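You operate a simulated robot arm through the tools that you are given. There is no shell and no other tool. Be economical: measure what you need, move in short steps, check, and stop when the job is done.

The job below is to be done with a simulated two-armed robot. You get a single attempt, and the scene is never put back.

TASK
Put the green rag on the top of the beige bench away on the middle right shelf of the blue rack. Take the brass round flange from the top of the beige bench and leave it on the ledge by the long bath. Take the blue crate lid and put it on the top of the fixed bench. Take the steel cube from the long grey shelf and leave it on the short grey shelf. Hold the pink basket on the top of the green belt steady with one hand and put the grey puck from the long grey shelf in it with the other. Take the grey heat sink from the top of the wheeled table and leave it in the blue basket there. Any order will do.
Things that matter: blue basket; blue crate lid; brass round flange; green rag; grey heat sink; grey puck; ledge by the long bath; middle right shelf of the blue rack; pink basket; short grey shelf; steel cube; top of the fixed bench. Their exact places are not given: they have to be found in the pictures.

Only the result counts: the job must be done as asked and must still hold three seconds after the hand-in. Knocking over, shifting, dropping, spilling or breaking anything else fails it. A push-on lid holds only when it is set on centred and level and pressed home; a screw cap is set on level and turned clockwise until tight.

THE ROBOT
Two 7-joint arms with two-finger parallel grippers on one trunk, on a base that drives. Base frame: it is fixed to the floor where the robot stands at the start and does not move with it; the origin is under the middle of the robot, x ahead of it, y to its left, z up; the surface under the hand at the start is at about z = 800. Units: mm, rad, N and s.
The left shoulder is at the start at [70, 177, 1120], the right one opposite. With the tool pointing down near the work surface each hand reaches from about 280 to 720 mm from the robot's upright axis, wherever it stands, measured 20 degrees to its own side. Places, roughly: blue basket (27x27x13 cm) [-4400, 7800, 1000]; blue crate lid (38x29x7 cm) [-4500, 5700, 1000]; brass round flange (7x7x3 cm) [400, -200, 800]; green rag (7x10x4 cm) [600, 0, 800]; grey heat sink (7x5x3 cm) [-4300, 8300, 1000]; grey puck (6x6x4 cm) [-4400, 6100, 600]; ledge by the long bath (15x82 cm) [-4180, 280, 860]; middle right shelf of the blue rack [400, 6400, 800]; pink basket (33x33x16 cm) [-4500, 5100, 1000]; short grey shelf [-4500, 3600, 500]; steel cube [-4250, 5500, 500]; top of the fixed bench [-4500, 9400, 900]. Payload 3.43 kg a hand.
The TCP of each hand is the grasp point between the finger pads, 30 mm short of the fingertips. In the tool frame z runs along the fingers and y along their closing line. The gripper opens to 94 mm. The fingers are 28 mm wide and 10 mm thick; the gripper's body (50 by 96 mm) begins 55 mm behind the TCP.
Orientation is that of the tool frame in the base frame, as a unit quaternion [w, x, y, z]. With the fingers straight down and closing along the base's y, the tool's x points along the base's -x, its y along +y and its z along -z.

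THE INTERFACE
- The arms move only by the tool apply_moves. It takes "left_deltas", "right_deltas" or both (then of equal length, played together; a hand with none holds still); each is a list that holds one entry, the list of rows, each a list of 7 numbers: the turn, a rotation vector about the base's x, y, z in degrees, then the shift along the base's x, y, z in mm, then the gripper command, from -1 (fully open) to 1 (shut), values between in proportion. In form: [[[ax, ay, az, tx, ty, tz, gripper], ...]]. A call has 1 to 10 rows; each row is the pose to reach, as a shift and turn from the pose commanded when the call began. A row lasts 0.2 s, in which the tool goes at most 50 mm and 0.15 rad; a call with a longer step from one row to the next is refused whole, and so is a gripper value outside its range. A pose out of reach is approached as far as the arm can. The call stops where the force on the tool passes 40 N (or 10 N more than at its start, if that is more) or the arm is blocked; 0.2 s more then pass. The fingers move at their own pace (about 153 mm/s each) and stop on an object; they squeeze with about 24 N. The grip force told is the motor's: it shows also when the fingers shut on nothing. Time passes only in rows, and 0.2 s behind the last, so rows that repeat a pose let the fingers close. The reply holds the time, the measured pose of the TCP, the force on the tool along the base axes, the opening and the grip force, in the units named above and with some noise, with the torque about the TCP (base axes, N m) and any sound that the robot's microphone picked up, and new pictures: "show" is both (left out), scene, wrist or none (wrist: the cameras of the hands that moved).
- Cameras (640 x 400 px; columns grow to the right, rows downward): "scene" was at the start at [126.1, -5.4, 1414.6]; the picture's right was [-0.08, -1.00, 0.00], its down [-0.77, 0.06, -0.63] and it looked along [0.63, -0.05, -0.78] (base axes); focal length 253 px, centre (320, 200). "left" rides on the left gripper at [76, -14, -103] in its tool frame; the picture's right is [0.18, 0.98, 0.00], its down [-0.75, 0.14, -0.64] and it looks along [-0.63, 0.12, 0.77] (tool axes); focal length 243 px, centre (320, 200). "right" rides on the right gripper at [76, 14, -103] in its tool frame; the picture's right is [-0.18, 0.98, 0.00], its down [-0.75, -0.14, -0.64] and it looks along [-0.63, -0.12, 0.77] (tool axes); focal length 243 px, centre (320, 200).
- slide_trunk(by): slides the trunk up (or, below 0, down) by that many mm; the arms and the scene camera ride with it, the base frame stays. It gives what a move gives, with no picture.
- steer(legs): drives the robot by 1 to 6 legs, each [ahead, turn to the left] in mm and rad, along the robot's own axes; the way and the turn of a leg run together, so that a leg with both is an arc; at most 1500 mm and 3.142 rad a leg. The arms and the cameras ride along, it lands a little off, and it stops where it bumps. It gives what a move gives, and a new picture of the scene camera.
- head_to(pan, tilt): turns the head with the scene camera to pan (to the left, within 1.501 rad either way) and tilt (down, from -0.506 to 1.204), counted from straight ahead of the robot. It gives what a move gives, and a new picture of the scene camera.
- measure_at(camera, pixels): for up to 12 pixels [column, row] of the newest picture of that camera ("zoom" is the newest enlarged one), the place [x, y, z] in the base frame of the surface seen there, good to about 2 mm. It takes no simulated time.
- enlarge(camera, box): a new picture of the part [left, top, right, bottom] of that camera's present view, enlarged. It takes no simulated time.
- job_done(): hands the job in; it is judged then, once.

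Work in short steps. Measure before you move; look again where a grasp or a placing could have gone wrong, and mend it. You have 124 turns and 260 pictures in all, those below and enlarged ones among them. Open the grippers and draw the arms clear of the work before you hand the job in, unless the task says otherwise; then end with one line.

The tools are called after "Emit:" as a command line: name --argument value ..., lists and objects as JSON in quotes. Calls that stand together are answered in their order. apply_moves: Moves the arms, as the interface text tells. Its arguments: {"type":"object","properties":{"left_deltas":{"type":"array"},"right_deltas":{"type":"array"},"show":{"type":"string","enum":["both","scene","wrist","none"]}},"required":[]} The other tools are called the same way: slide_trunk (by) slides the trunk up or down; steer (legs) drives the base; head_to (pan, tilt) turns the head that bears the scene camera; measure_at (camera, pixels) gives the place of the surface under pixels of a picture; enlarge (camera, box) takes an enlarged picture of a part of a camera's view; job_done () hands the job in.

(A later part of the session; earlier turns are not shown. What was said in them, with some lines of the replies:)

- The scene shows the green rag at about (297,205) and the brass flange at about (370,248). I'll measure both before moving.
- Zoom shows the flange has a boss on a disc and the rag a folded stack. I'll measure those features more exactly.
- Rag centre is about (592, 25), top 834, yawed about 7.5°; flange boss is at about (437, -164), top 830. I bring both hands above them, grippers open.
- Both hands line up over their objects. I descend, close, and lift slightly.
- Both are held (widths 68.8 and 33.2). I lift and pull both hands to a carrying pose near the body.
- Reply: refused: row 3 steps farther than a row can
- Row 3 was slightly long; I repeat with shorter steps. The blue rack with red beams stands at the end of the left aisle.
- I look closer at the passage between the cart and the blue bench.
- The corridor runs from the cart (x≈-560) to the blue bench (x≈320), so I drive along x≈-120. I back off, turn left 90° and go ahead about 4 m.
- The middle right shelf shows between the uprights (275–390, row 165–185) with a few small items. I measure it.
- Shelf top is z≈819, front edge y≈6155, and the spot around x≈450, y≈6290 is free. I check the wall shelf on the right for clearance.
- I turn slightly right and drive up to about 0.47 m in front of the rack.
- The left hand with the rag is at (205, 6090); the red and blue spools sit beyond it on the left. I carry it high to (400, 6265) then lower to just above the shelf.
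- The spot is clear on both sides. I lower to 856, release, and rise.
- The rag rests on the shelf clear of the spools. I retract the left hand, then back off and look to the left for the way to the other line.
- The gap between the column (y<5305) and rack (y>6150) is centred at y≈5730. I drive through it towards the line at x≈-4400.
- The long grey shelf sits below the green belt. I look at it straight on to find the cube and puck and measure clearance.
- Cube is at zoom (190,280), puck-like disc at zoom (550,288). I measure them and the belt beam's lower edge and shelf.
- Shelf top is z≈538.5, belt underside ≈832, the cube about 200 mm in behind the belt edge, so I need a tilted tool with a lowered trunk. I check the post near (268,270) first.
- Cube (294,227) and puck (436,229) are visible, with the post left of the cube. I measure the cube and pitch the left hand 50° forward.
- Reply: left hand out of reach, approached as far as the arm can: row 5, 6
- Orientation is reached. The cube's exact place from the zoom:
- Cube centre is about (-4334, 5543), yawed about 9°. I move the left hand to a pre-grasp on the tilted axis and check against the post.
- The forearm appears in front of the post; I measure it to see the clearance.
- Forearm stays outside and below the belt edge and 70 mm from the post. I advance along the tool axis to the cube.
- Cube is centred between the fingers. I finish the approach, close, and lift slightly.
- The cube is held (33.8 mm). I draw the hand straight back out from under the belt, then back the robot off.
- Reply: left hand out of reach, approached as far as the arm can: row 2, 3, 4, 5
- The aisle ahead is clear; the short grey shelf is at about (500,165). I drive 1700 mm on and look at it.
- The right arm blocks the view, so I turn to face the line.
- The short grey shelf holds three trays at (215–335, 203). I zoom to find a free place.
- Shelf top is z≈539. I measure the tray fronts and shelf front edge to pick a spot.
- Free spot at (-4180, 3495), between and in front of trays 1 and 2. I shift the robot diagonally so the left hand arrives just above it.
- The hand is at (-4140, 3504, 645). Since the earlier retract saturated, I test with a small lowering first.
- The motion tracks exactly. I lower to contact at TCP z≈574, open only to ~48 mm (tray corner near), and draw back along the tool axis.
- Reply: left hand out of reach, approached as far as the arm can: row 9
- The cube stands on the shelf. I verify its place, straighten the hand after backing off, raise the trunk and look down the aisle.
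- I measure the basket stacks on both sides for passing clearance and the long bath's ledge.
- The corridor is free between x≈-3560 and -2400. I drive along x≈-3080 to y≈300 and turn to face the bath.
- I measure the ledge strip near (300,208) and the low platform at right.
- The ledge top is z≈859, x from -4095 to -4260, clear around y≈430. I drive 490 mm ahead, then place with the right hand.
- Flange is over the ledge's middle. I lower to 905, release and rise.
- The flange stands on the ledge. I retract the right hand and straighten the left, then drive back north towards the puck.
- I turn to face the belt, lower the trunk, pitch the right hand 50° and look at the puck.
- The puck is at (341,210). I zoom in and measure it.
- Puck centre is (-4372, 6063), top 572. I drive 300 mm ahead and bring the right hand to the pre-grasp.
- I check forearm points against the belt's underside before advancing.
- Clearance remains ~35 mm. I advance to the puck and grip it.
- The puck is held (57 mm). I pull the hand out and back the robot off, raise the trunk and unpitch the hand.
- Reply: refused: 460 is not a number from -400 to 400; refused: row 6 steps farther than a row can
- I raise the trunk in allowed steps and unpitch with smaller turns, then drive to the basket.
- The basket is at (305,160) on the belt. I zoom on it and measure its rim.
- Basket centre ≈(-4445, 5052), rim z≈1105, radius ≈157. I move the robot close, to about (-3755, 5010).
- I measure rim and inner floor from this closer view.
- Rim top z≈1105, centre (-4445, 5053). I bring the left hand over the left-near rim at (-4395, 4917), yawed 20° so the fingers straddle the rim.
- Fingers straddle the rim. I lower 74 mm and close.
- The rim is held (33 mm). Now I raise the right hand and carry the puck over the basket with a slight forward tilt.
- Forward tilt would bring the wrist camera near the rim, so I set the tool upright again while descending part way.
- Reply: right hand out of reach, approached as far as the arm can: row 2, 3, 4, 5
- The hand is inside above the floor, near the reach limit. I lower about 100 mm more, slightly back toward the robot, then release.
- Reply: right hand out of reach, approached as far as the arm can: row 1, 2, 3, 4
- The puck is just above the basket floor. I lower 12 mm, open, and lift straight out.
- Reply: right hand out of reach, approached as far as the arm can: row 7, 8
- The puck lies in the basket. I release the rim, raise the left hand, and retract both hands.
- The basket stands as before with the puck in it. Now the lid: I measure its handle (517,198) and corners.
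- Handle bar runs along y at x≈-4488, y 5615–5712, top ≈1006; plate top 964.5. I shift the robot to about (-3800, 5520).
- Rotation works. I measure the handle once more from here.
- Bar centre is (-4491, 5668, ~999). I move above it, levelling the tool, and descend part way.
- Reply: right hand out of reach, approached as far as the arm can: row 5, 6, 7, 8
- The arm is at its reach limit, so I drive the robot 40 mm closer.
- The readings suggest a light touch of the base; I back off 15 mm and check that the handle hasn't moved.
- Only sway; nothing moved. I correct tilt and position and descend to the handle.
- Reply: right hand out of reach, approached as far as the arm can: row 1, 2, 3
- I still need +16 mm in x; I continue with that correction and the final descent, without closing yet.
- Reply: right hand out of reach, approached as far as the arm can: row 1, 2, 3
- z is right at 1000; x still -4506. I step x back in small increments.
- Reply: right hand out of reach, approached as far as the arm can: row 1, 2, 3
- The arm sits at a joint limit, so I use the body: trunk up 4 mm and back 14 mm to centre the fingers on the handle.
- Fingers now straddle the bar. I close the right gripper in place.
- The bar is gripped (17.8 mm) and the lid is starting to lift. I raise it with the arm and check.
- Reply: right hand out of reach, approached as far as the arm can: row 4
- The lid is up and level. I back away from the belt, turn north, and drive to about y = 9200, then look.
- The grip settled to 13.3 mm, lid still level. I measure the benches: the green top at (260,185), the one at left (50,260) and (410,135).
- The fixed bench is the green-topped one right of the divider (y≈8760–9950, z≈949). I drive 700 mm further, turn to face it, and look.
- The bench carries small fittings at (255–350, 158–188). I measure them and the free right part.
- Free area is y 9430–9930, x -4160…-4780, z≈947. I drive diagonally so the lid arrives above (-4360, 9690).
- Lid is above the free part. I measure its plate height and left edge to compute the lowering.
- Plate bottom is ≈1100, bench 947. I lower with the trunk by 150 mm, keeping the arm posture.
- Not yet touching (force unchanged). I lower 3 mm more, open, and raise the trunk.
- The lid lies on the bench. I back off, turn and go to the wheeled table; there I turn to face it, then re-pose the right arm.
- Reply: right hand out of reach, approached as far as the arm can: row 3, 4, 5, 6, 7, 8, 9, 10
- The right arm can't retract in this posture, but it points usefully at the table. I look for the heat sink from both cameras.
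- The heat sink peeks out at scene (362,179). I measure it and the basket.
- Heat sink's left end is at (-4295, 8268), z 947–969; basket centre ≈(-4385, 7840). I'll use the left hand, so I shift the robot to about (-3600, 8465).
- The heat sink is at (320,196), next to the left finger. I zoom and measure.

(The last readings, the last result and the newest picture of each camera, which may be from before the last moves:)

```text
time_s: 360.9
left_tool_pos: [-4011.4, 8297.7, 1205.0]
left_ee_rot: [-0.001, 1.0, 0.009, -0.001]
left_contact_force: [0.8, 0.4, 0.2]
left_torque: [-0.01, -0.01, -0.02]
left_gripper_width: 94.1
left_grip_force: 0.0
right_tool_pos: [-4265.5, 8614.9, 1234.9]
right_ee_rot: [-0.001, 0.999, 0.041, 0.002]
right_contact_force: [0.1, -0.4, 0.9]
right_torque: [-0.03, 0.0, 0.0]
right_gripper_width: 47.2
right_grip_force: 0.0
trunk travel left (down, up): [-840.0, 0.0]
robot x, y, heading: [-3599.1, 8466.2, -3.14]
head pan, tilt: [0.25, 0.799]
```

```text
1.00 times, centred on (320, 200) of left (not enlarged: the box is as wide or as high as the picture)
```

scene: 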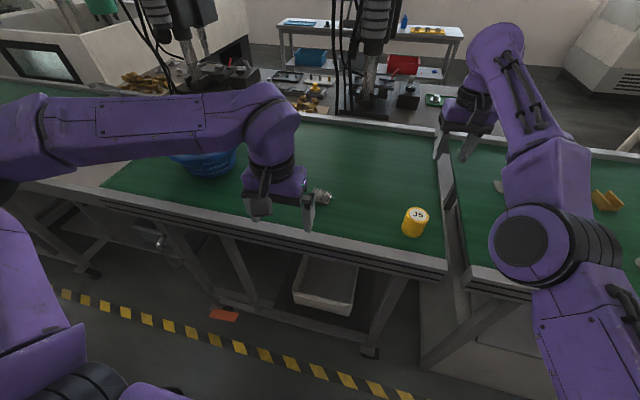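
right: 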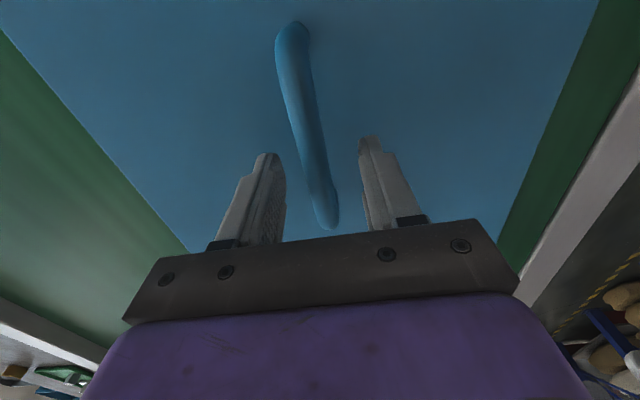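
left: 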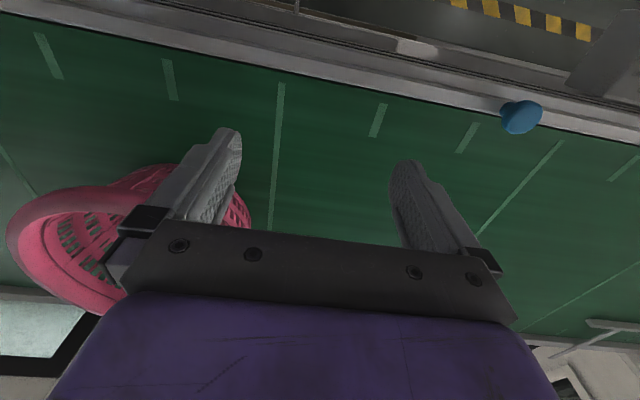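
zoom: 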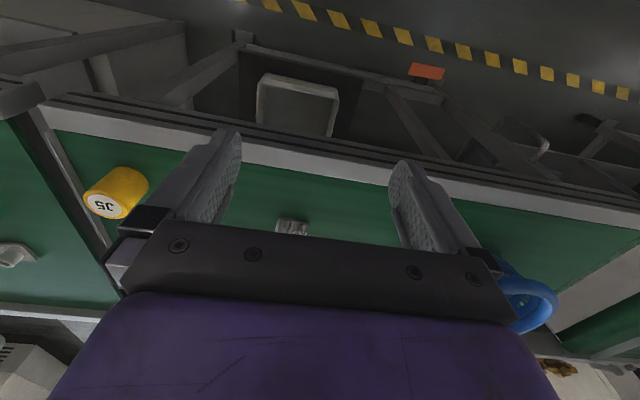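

Heat sink: y 8265–8333, x -4290…-4341, top ≈974. I drive 150 mm closer and bring the left hand above it.

Emit:
steer --legs '[[150, 0]]'

Emit:
apply_moves --left_deltas '[[[0, 0, 0, -40, 0, 0, -1], [0, 0, 0, -80, 0, 0, -1], [0, 0, 0, -120, 0, -10, -1], [0, 0, 0, -152, 0, -40, -1], [0, 0, 0, -152, 0, -85, -1], [0, 0, 0, -152, 0, -130, -1]]]'

```text
time_s: 362.3
left_tool_pos: [-4157.5, 8296.7, 1206.9]
left_ee_rot: [-0.001, 1.0, 0.01, -0.002]
left_contact_force: [0.8, 0.2, 0.2]
left_torque: [-0.03, 0.03, 0.0]
left_gripper_width: 93.8
left_grip_force: 0.0
right_tool_pos: [-4412.2, 8613.1, 1237.0]
right_ee_rot: [0.0, 0.999, 0.043, 0.0]
right_contact_force: [0.2, -0.4, 0.5]
right_torque: [0.0, 0.04, 0.01]
right_gripper_width: 47.3
right_grip_force: 0.0
trunk travel left (down, up): [-840.0, 0.0]
robot x, y, heading: [-3751.0, 8465.0, -3.132]
head pan, tilt: [0.25, 0.799]
```

scene: 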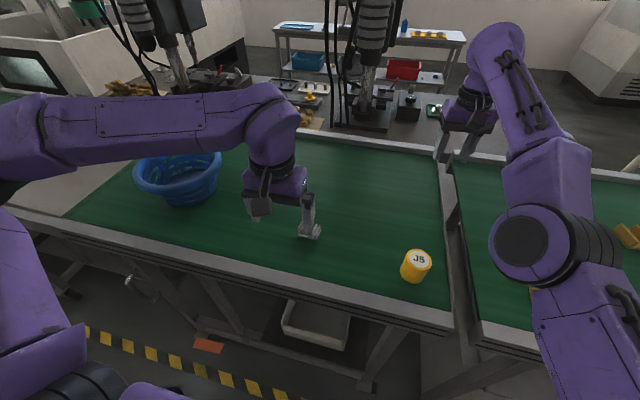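

```text
time_s: 363.7
left_tool_pos: [-4314.6, 8296.2, 1075.2]
left_ee_rot: [-0.001, 1.0, 0.01, 0.0]
left_contact_force: [0.6, -0.1, 1.0]
left_torque: [0.03, -0.01, 0.04]
left_gripper_width: 93.9
left_grip_force: 0.1
right_tool_pos: [-4416.2, 8613.2, 1235.2]
right_ee_rot: [-0.001, 0.999, 0.042, 0.002]
right_contact_force: [0.6, -0.3, -0.5]
right_torque: [0.0, 0.01, -0.03]
right_gripper_width: 47.0
right_grip_force: 0.0
trunk travel left (down, up): [-840.0, 0.0]
robot x, y, heading: [-3745.0, 8462.8, -3.137]
head pan, tilt: [0.25, 0.799]
```

scene: 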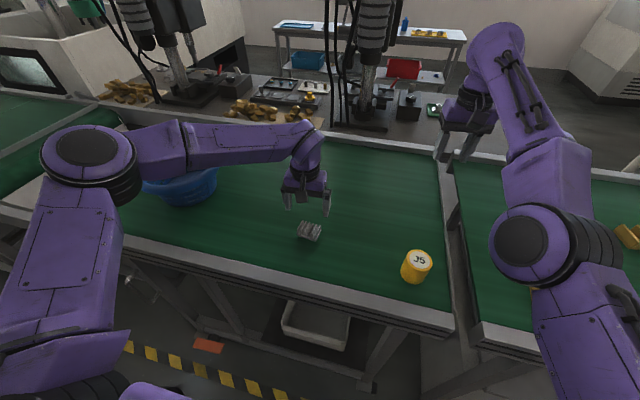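
left: 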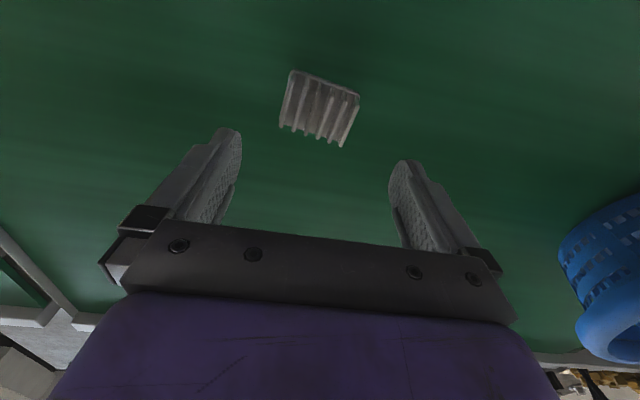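

Now the heat sink is fully visible at (320,108) in the left view. I measure its corners there and refine.

Emit:
measure_at --camera "left" --pixels '[[292, 72], [358, 92], [280, 127], [342, 145], [320, 108], [325, 80]]'

Emit:
enlarge --camera "left" --box '[270, 60, 370, 160]'

```text
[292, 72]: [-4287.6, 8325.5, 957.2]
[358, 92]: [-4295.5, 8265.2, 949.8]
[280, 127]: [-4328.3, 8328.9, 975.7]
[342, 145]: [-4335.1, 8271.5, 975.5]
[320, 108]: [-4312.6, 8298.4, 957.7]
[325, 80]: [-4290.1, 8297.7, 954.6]
```

```text
4.00 times, centred on (320, 110) of left
```

zoom: 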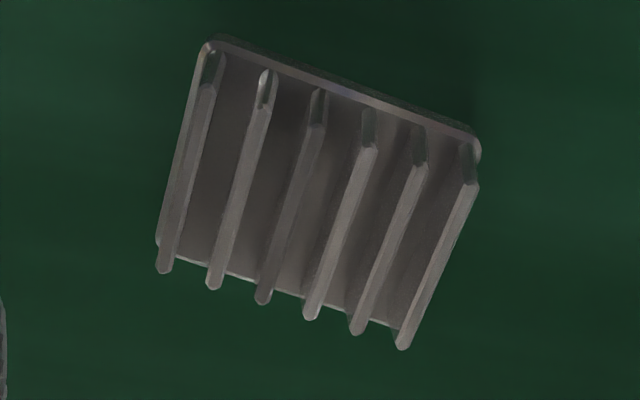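

The heat sink is yawed about -7.5°, centre (-4314, 8298). I turn the hand to match, descend, grip and lift.

Emit:
apply_moves --left_deltas '[[[0, 0, -4.3, 0, 1, -30, -1], [0, 0, -8.6, 1, 2, -65, -1], [0, 0, -8.6, 1, 2, -94, -1], [0, 0, -8.6, 1, 2, -94, 0.5], [0, 0, -8.6, 1, 2, -94, 1], [0, 0, -8.6, 1, 2, -94, 1], [0, 0, -8.6, 1, 2, -94, 1], [0, 0, -8.6, 1, 2, -60, 1], [0, 0, -8.6, 1, 2, -20, 1], [0, 0, -8.6, 1, 2, 25, 1]]]'

```text
time_s: 365.9
left_tool_pos: [-4311.1, 8298.1, 1101.7]
left_ee_rot: [0.0, 0.998, -0.065, -0.001]
left_contact_force: [-0.7, 1.0, -1.2]
left_torque: [0.01, 0.04, 0.02]
left_gripper_width: 63.4
left_grip_force: 24.0
right_tool_pos: [-4414.4, 8613.6, 1235.6]
right_ee_rot: [0.0, 0.999, 0.042, 0.001]
right_contact_force: [-0.1, 0.2, -0.1]
right_torque: [0.01, 0.02, 0.0]
right_gripper_width: 47.4
right_grip_force: 0.0
trunk travel left (down, up): [-840.0, 0.0]
robot x, y, heading: [-3751.1, 8466.7, -3.133]
head pan, tilt: [0.25, 0.799]
```

scene: 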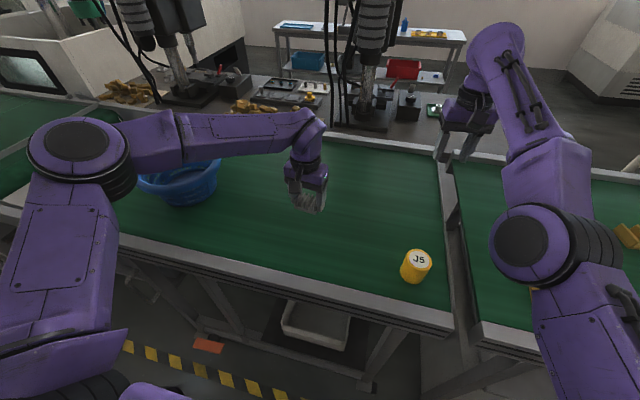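
left: 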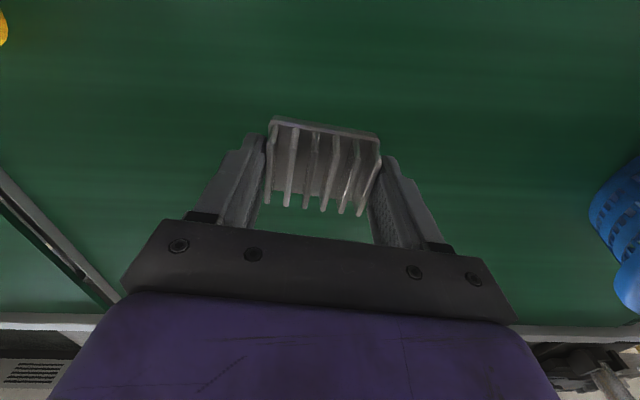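

The heat sink is held (63.4 mm). I raise it above rim height and drive the robot beside the basket.

Emit:
apply_moves --left_deltas '[[[0, 0, 0, 0, 0, 40, 1], [0, 0, 0, 0, 0, 80, 1], [0, 0, 0, 0, 0, 105, 1]]]' --show "none"

Emit:
steer --legs '[[-250, 0], [0, 1.563], [455, 0], [0, -1.571], [150, 0]]'

Emit:
head_to --pan 0.25 --tilt 0.75

```text
time_s: 366.7
left_tool_pos: [-4311.4, 8299.0, 1130.7]
left_ee_rot: [-0.001, 0.998, -0.065, 0.001]
left_contact_force: [1.1, -0.6, -1.9]
left_torque: [0.0, -0.06, 0.04]
left_gripper_width: 63.3
left_grip_force: 23.9
left hand out of reach, approached as far as the arm can: row 1, 2, 3
right_tool_pos: [-4416.1, 8613.5, 1234.9]
right_ee_rot: [-0.001, 0.999, 0.042, 0.002]
right_contact_force: [-0.2, -1.5, 0.1]
right_torque: [0.0, -0.02, -0.02]
right_gripper_width: 46.8
right_grip_force: 0.1
trunk travel left (down, up): [-840.0, 0.0]
robot x, y, heading: [-3749.5, 8464.2, -3.136]
head pan, tilt: [0.25, 0.799]
```

```text
time_s: 379.4
left_tool_pos: [-4207.2, 7841.3, 1131.1]
left_ee_rot: [-0.001, 0.998, -0.061, -0.002]
left_contact_force: [-0.5, 0.1, -1.0]
left_torque: [-0.01, 0.01, -0.03]
left_gripper_width: 63.3
left_grip_force: 24.1
right_tool_pos: [-4313.2, 8155.2, 1236.8]
right_ee_rot: [-0.001, 0.999, 0.047, 0.0]
right_contact_force: [-0.9, -0.6, -0.4]
right_torque: [0.05, -0.01, 0.01]
right_gripper_width: 46.8
right_grip_force: 0.0
trunk travel left (down, up): [-840.0, 0.0]
robot x, y, heading: [-3647.7, 8009.6, -3.136]
head pan, tilt: [0.25, 0.799]
```

scene: 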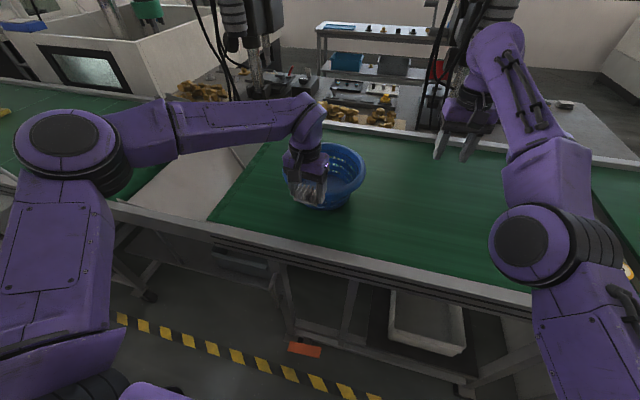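

```text
time_s: 380.1
left_tool_pos: [-4208.1, 7841.6, 1131.1]
left_ee_rot: [0.0, 0.998, -0.06, 0.0]
left_contact_force: [-0.4, -0.1, -0.6]
left_torque: [0.01, 0.03, 0.0]
left_gripper_width: 63.2
left_grip_force: 24.6
right_tool_pos: [-4314.3, 8154.1, 1234.7]
right_ee_rot: [0.0, 0.999, 0.046, 0.001]
right_contact_force: [0.0, -0.1, -0.8]
right_torque: [-0.02, 0.04, 0.01]
right_gripper_width: 47.0
right_grip_force: 0.1
trunk travel left (down, up): [-840.0, 0.0]
robot x, y, heading: [-3648.9, 8012.2, -3.129]
head pan, tilt: [0.25, 0.75]
```

scene: 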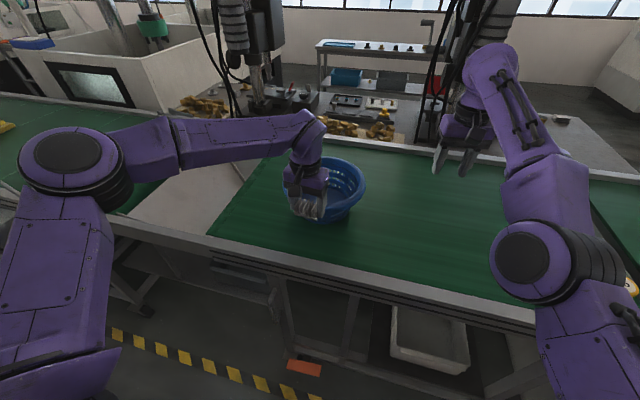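

The hand stopped at z≈1131, heat sink bottom ≈1098. I measure the basket rim before going over it.

Emit:
measure_at --camera "scene" --pixels '[[364, 182], [350, 164], [345, 200], [335, 206], [358, 193], [335, 180], [345, 175], [328, 160], [355, 186], [340, 220]]'

Emit:
enlarge --camera "scene" --box '[270, 140, 390, 240]'

```text
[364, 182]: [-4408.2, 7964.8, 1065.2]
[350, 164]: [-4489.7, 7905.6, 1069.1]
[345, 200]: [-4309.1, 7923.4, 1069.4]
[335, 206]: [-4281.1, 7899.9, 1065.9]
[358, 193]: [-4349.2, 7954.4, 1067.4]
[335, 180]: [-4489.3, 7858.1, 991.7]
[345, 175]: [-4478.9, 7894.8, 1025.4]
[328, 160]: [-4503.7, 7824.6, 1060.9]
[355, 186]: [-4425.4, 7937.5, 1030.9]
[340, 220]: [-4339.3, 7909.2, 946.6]
```

```text
4.00 times, centred on (330, 190) of scene
```

zoom: 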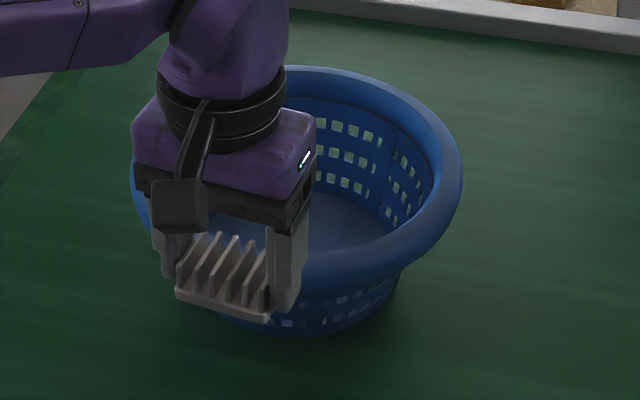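

Rim z≈1070, centre ≈(-4388, 7833): 28 mm clearance. I drive 100 mm ahead and move the hand 78 mm forward over the centre.

Emit:
steer --legs '[[100, 0]]'

Emit:
apply_moves --left_deltas '[[[0, 0, 0, -40, -3, 0, 1], [0, 0, 0, -78, -6, 0, 1]]]'

```text
time_s: 381.2
left_tool_pos: [-4298.4, 7840.1, 1138.1]
left_ee_rot: [-0.002, 0.998, -0.062, -0.006]
left_contact_force: [0.2, -0.1, -1.0]
left_torque: [0.03, -0.09, 0.02]
left_gripper_width: 63.5
left_grip_force: 23.9
right_tool_pos: [-4408.5, 8152.2, 1247.1]
right_ee_rot: [0.0, 0.999, 0.044, -0.009]
right_contact_force: [0.5, 0.9, 1.9]
right_torque: [-0.01, 0.03, 0.03]
right_gripper_width: 47.1
right_grip_force: 0.0
trunk travel left (down, up): [-840.0, 0.0]
robot x, y, heading: [-3750.7, 8008.7, -3.133]
head pan, tilt: [0.25, 0.75]
```

scene: 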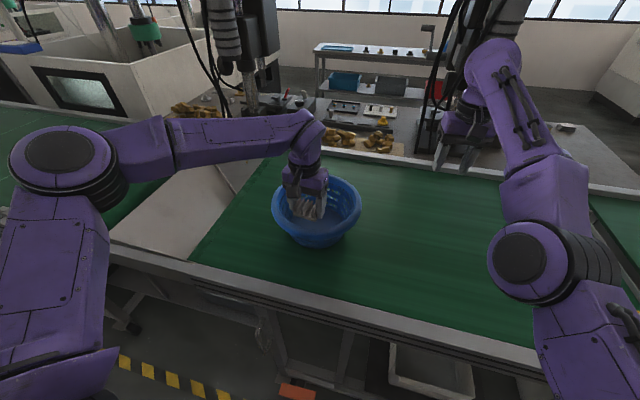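

```text
time_s: 381.8
left_tool_pos: [-4303.4, 7840.3, 1135.4]
left_ee_rot: [-0.002, 0.998, -0.062, -0.005]
left_contact_force: [0.3, -0.9, -1.3]
left_torque: [-0.02, 0.02, -0.01]
left_gripper_width: 63.2
left_grip_force: 24.3
left hand out of reach, approached as far as the arm can: row 1, 2
right_tool_pos: [-4414.9, 8153.8, 1244.7]
right_ee_rot: [0.0, 0.999, 0.044, -0.007]
right_contact_force: [0.8, 0.3, 1.0]
right_torque: [0.0, 0.05, 0.0]
right_gripper_width: 47.2
right_grip_force: 0.0
trunk travel left (down, up): [-840.0, 0.0]
robot x, y, heading: [-3749.7, 8012.2, -3.134]
head pan, tilt: [0.25, 0.75]
```

scene: 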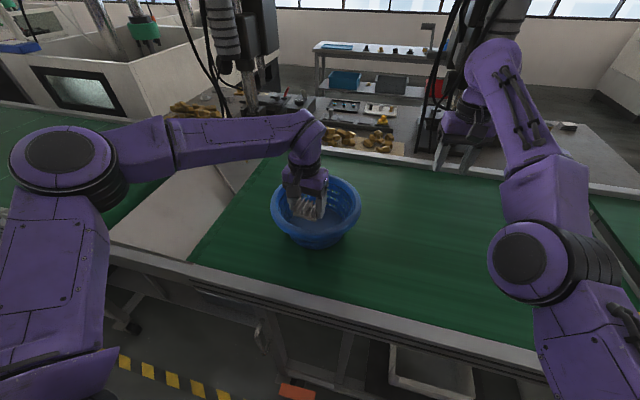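
left: 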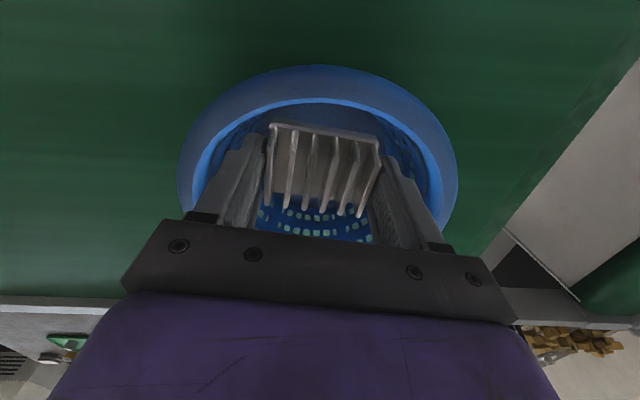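

The body pitches slightly (right hand z up 10), so the base may touch something low; I back off 60 mm and check the table and basket haven't moved.

Emit:
steer --legs '[[-60, 0]]'

Emit:
head_to --pan 0.25 --tilt 1.0

```text
time_s: 382.8
left_tool_pos: [-4254.0, 7841.3, 1130.3]
left_ee_rot: [-0.001, 0.998, -0.062, 0.001]
left_contact_force: [-0.9, 0.0, -1.7]
left_torque: [-0.01, -0.05, 0.0]
left_gripper_width: 63.4
left_grip_force: 23.9
right_tool_pos: [-4366.6, 8153.9, 1237.4]
right_ee_rot: [0.0, 0.999, 0.046, 0.0]
right_contact_force: [-1.3, 0.3, 0.1]
right_torque: [-0.01, -0.06, 0.01]
right_gripper_width: 46.8
right_grip_force: 0.1
trunk travel left (down, up): [-840.0, 0.0]
robot x, y, heading: [-3695.1, 8011.6, -3.128]
head pan, tilt: [0.25, 0.75]
```

scene: 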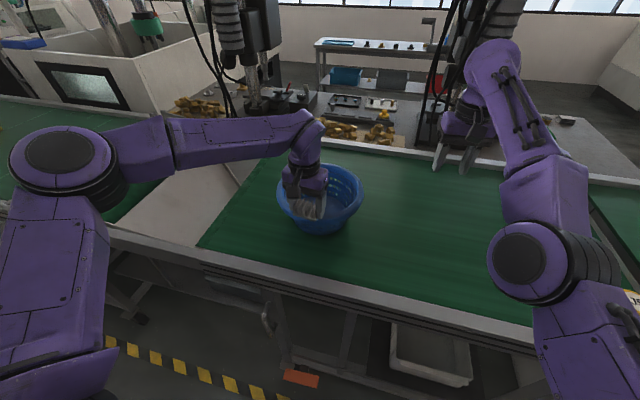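

```text
time_s: 383.6
left_tool_pos: [-4244.8, 7841.6, 1133.2]
left_ee_rot: [-0.001, 0.998, -0.062, -0.004]
left_contact_force: [0.7, -0.7, -0.7]
left_torque: [0.0, -0.02, 0.0]
left_gripper_width: 63.3
left_grip_force: 23.6
right_tool_pos: [-4355.1, 8153.5, 1244.1]
right_ee_rot: [0.0, 0.999, 0.045, -0.004]
right_contact_force: [0.3, -0.3, 0.5]
right_torque: [-0.02, 0.01, 0.0]
right_gripper_width: 46.9
right_grip_force: 0.0
trunk travel left (down, up): [-840.0, 0.0]
robot x, y, heading: [-3692.3, 8008.4, -3.133]
head pan, tilt: [0.25, 1.0]
```

scene: 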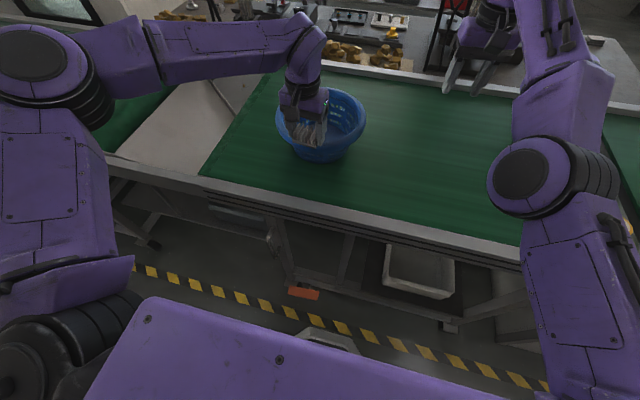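

I measure the pedal, base front and basket to judge clearance.

Emit:
measure_at --camera "scene" --pixels '[[305, 295], [330, 340], [310, 332], [345, 150], [364, 125], [350, 105], [300, 220], [290, 280]]'

Emit:
head_to --pan 0.2 --tilt 0.8

```text
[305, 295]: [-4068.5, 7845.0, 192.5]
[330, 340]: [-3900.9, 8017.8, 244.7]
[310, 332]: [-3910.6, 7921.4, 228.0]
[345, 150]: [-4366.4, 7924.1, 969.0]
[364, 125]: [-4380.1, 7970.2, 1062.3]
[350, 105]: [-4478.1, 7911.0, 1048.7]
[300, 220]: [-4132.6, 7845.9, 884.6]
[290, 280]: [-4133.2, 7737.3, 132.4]
```

```text
time_s: 384.3
left_tool_pos: [-4245.2, 7842.2, 1134.1]
left_ee_rot: [-0.002, 0.998, -0.061, -0.003]
left_contact_force: [0.8, -0.1, -0.7]
left_torque: [-0.02, 0.03, 0.0]
left_gripper_width: 63.3
left_grip_force: 23.9
right_tool_pos: [-4356.3, 8153.7, 1243.7]
right_ee_rot: [0.0, 0.999, 0.045, -0.004]
right_contact_force: [0.2, -0.2, 1.3]
right_torque: [0.02, 0.03, 0.0]
right_gripper_width: 46.8
right_grip_force: 0.1
trunk travel left (down, up): [-840.0, 0.0]
robot x, y, heading: [-3690.1, 8009.1, -3.133]
head pan, tilt: [0.201, 0.799]
```

scene: 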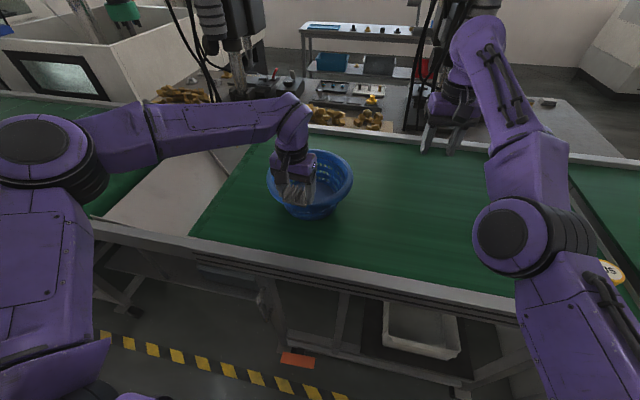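

The base front is ≈-3905, pedal ≈-4068, so no base contact; I check whether the right arm is near the drill machine.

Emit:
measure_at --camera "scene" --pixels '[[430, 60], [415, 80], [445, 30], [460, 8], [495, 25], [470, 80], [425, 140], [448, 110], [230, 60], [415, 100]]'

Emit:
enlarge --camera "scene" --box '[380, 0, 560, 160]'

```text
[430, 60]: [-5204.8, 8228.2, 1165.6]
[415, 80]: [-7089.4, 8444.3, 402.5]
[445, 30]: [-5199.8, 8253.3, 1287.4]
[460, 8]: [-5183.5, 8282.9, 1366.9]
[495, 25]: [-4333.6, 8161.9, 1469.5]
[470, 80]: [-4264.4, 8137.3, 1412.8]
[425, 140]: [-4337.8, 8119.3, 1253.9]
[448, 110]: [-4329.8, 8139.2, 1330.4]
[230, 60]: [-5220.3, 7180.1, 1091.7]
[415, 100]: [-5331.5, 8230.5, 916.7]
```

```text
2.50 times, centred on (470, 80) of scene
```

zoom: 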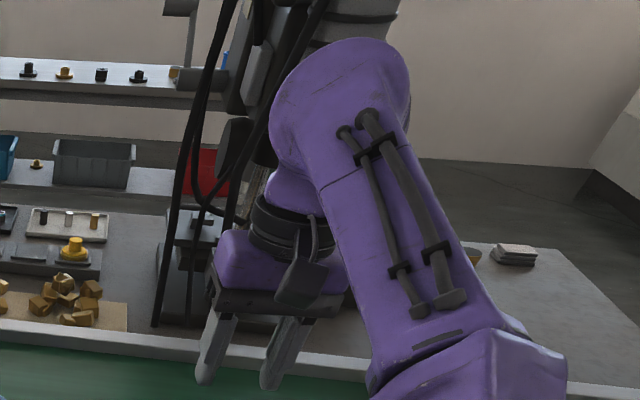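

The machine is far behind (x≈-5200), so no contact. I advance 95 mm in two short legs, keeping clear of the pedal.

Emit:
steer --legs '[[50, 0], [45, 0]]'

```text
time_s: 385.7
left_tool_pos: [-4337.2, 7839.0, 1135.0]
left_ee_rot: [-0.001, 0.998, -0.062, -0.005]
left_contact_force: [-0.9, 0.1, -2.2]
left_torque: [0.02, -0.06, 0.0]
left_gripper_width: 63.5
left_grip_force: 23.9
right_tool_pos: [-4450.9, 8150.4, 1238.7]
right_ee_rot: [-0.002, 0.999, 0.05, 0.006]
right_contact_force: [-0.6, -0.3, -0.7]
right_torque: [0.01, -0.01, 0.02]
right_gripper_width: 46.8
right_grip_force: 0.0
trunk travel left (down, up): [-840.0, 0.0]
robot x, y, heading: [-3784.3, 8009.2, -3.132]
head pan, tilt: [0.201, 0.799]
```

scene: 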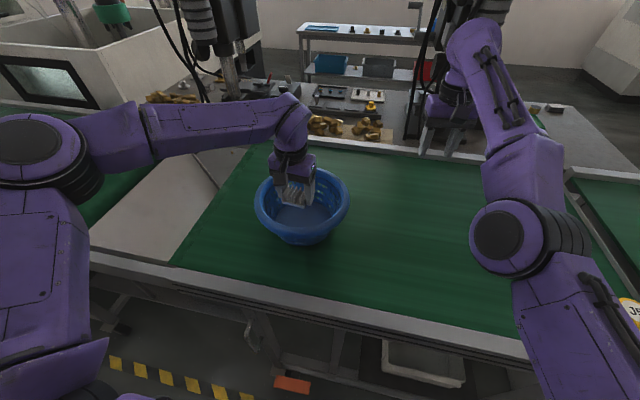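

The heat sink is over the basket's inside. I lower with the arm while easing forward toward the centre.

Emit:
apply_moves --left_deltas '[[[0, 0, 0, -10, -1, -20, 1], [0, 0, 0, -25, -2, -50, 1], [0, 0, 0, -40, -3, -85, 1], [0, 0, 0, -40, -3, -115, 1]]]'

```text
time_s: 386.7
left_tool_pos: [-4378.1, 7836.3, 1018.9]
left_ee_rot: [-0.001, 0.998, -0.062, -0.005]
left_contact_force: [0.3, 0.1, -1.5]
left_torque: [-0.01, -0.04, 0.02]
left_gripper_width: 63.2
left_grip_force: 23.6
right_tool_pos: [-4451.1, 8148.9, 1236.6]
right_ee_rot: [-0.003, 0.999, 0.049, 0.007]
right_contact_force: [-0.4, -0.1, -1.1]
right_torque: [-0.01, -0.06, 0.0]
right_gripper_width: 47.0
right_grip_force: 0.1
trunk travel left (down, up): [-840.0, 0.0]
robot x, y, heading: [-3787.4, 8012.0, -3.136]
head pan, tilt: [0.201, 0.799]
```

scene: 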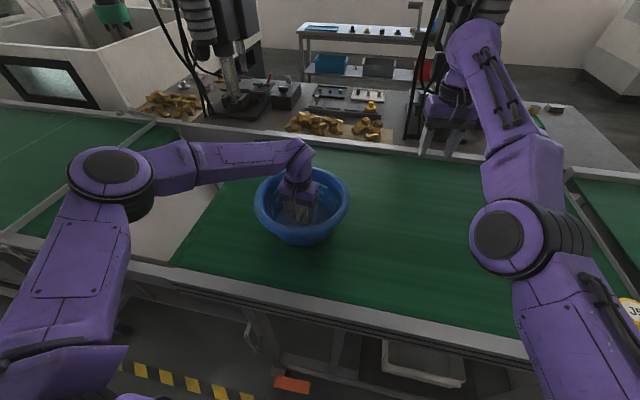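
left: 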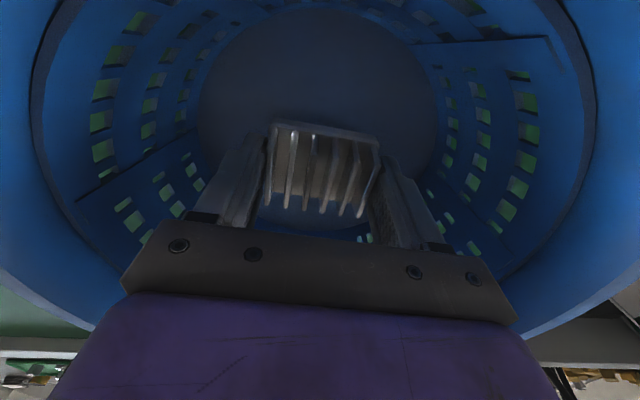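

It is centred inside. I measure the floor depth in the left view, then lower and release.

Emit:
measure_at --camera "left" --pixels '[[320, 60], [260, 80], [380, 80], [320, 30], [325, 126]]'

```text
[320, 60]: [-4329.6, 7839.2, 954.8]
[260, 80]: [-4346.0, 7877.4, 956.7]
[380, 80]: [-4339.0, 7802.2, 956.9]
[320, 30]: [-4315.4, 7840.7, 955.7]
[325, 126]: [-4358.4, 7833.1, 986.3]
```

Floor is z≈955.5, heat sink bottom ≈985. I lower 28 mm, open, and rise straight up.

Emit:
apply_moves --left_deltas '[[[0, 0, 0, 0, 0, -18, 1], [0, 0, 0, 0, 0, -28, 1], [0, 0, 0, 0, 0, -28, 0], [0, 0, 0, 0, 0, -28, -0.8], [0, 0, 0, 0, 0, -28, -0.8], [0, 0, 0, 0, 0, 10, -0.8], [0, 0, 0, 0, 0, 50, -0.8], [0, 0, 0, 15, 0, 90, -0.8], [0, 0, 0, 40, 0, 115, -0.8]]]'

```text
time_s: 388.7
left_tool_pos: [-4336.9, 7836.0, 1137.2]
left_ee_rot: [-0.001, 0.998, -0.061, -0.006]
left_contact_force: [1.0, -0.4, 0.5]
left_torque: [0.01, 0.02, -0.01]
left_gripper_width: 84.9
left_grip_force: 0.1
right_tool_pos: [-4447.0, 8149.1, 1239.0]
right_ee_rot: [-0.002, 0.999, 0.05, 0.006]
right_contact_force: [-0.1, -0.1, 0.9]
right_torque: [0.02, -0.01, 0.02]
right_gripper_width: 46.9
right_grip_force: 0.0
trunk travel left (down, up): [-840.0, 0.0]
robot x, y, heading: [-3786.4, 8013.9, -3.126]
head pan, tilt: [0.201, 0.799]
```

scene: 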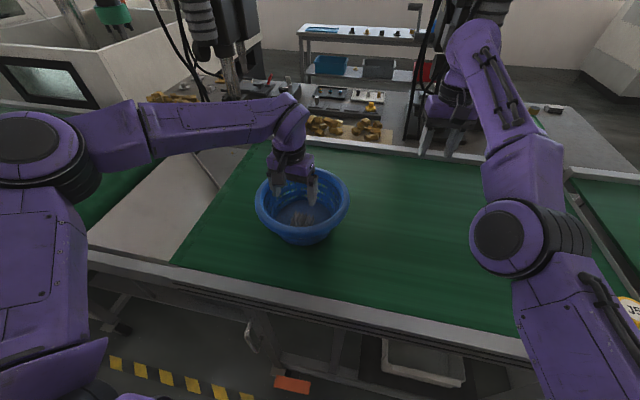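
left: 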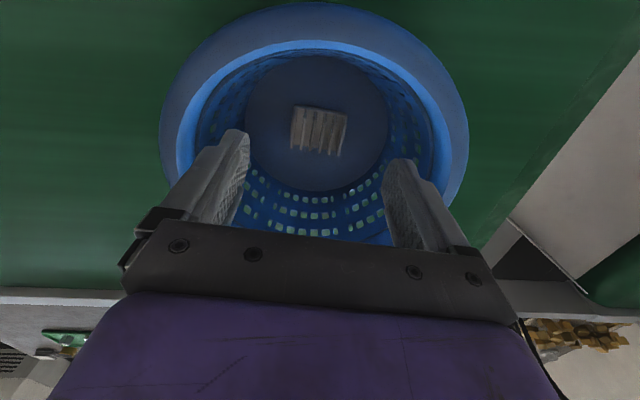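

The heat sink lies on the basket floor. I open both grippers and back the robot clear.

Emit:
steer --legs '[[-500, 0]]'

Emit:
apply_moves --left_deltas '[[[0, 0, 0, 0, 0, 0, -1], [0, 0, 0, 0, 0, 0, -1]]]' --right_deltas '[[[0, 0, 0, 0, 0, 0, -1], [0, 0, 0, 0, 0, 0, -1]]]' --show "scene"

```text
time_s: 391.7
left_tool_pos: [-3837.7, 7843.5, 1135.0]
left_ee_rot: [-0.001, 0.998, -0.064, -0.005]
left_contact_force: [0.7, -0.6, -0.6]
left_torque: [-0.02, -0.04, 0.01]
left_gripper_width: 84.5
left_grip_force: 0.0
right_tool_pos: [-3946.8, 8158.0, 1238.8]
right_ee_rot: [-0.003, 0.999, 0.047, 0.007]
right_contact_force: [0.2, 0.2, -0.1]
right_torque: [0.0, -0.02, 0.02]
right_gripper_width: 47.0
right_grip_force: 0.1
trunk travel left (down, up): [-840.0, 0.0]
robot x, y, heading: [-3280.1, 8013.1, -3.131]
head pan, tilt: [0.201, 0.799]
```

scene: 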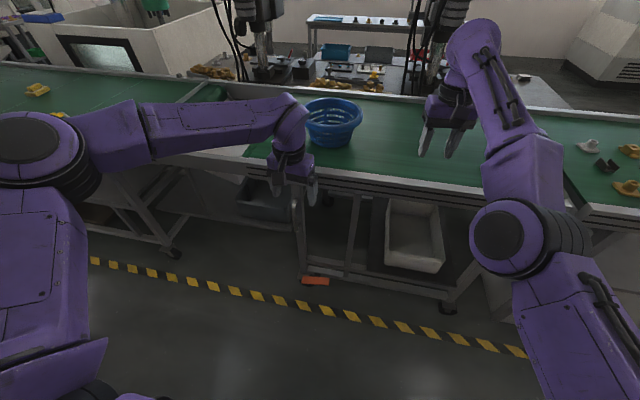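

```text
time_s: 392.3
left_tool_pos: [-3835.7, 7843.0, 1136.1]
left_ee_rot: [-0.002, 0.998, -0.064, -0.006]
left_contact_force: [0.3, -0.2, 0.1]
left_torque: [0.01, -0.03, 0.0]
left_gripper_width: 94.0
left_grip_force: 0.1
right_tool_pos: [-3946.4, 8156.4, 1237.1]
right_ee_rot: [-0.003, 0.999, 0.049, 0.007]
right_contact_force: [0.0, 0.1, -0.6]
right_torque: [-0.01, -0.01, 0.0]
right_gripper_width: 94.1
right_grip_force: 0.0
trunk travel left (down, up): [-840.0, 0.0]
robot x, y, heading: [-3284.0, 8015.4, -3.134]
head pan, tilt: [0.201, 0.799]
```

scene: 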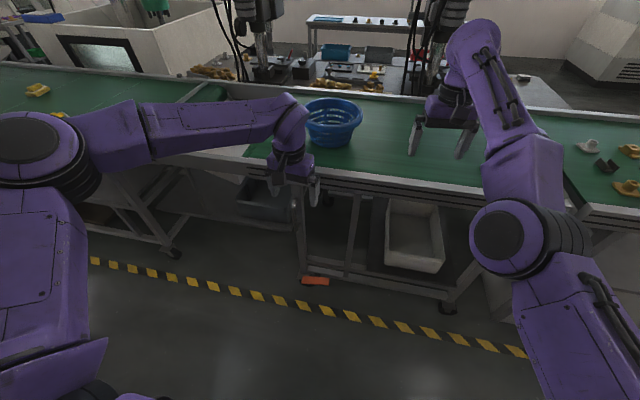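

All six placements are done, the grippers are open and the arms are clear, so I hand in.

Emit:
job_done

```text
The job is handed in.
```

I did all six placements as asked and handed the job in: rag, flange, crate lid, steel cube, puck (basket held steady) and heat sink; the result of the judging was not shown to me.
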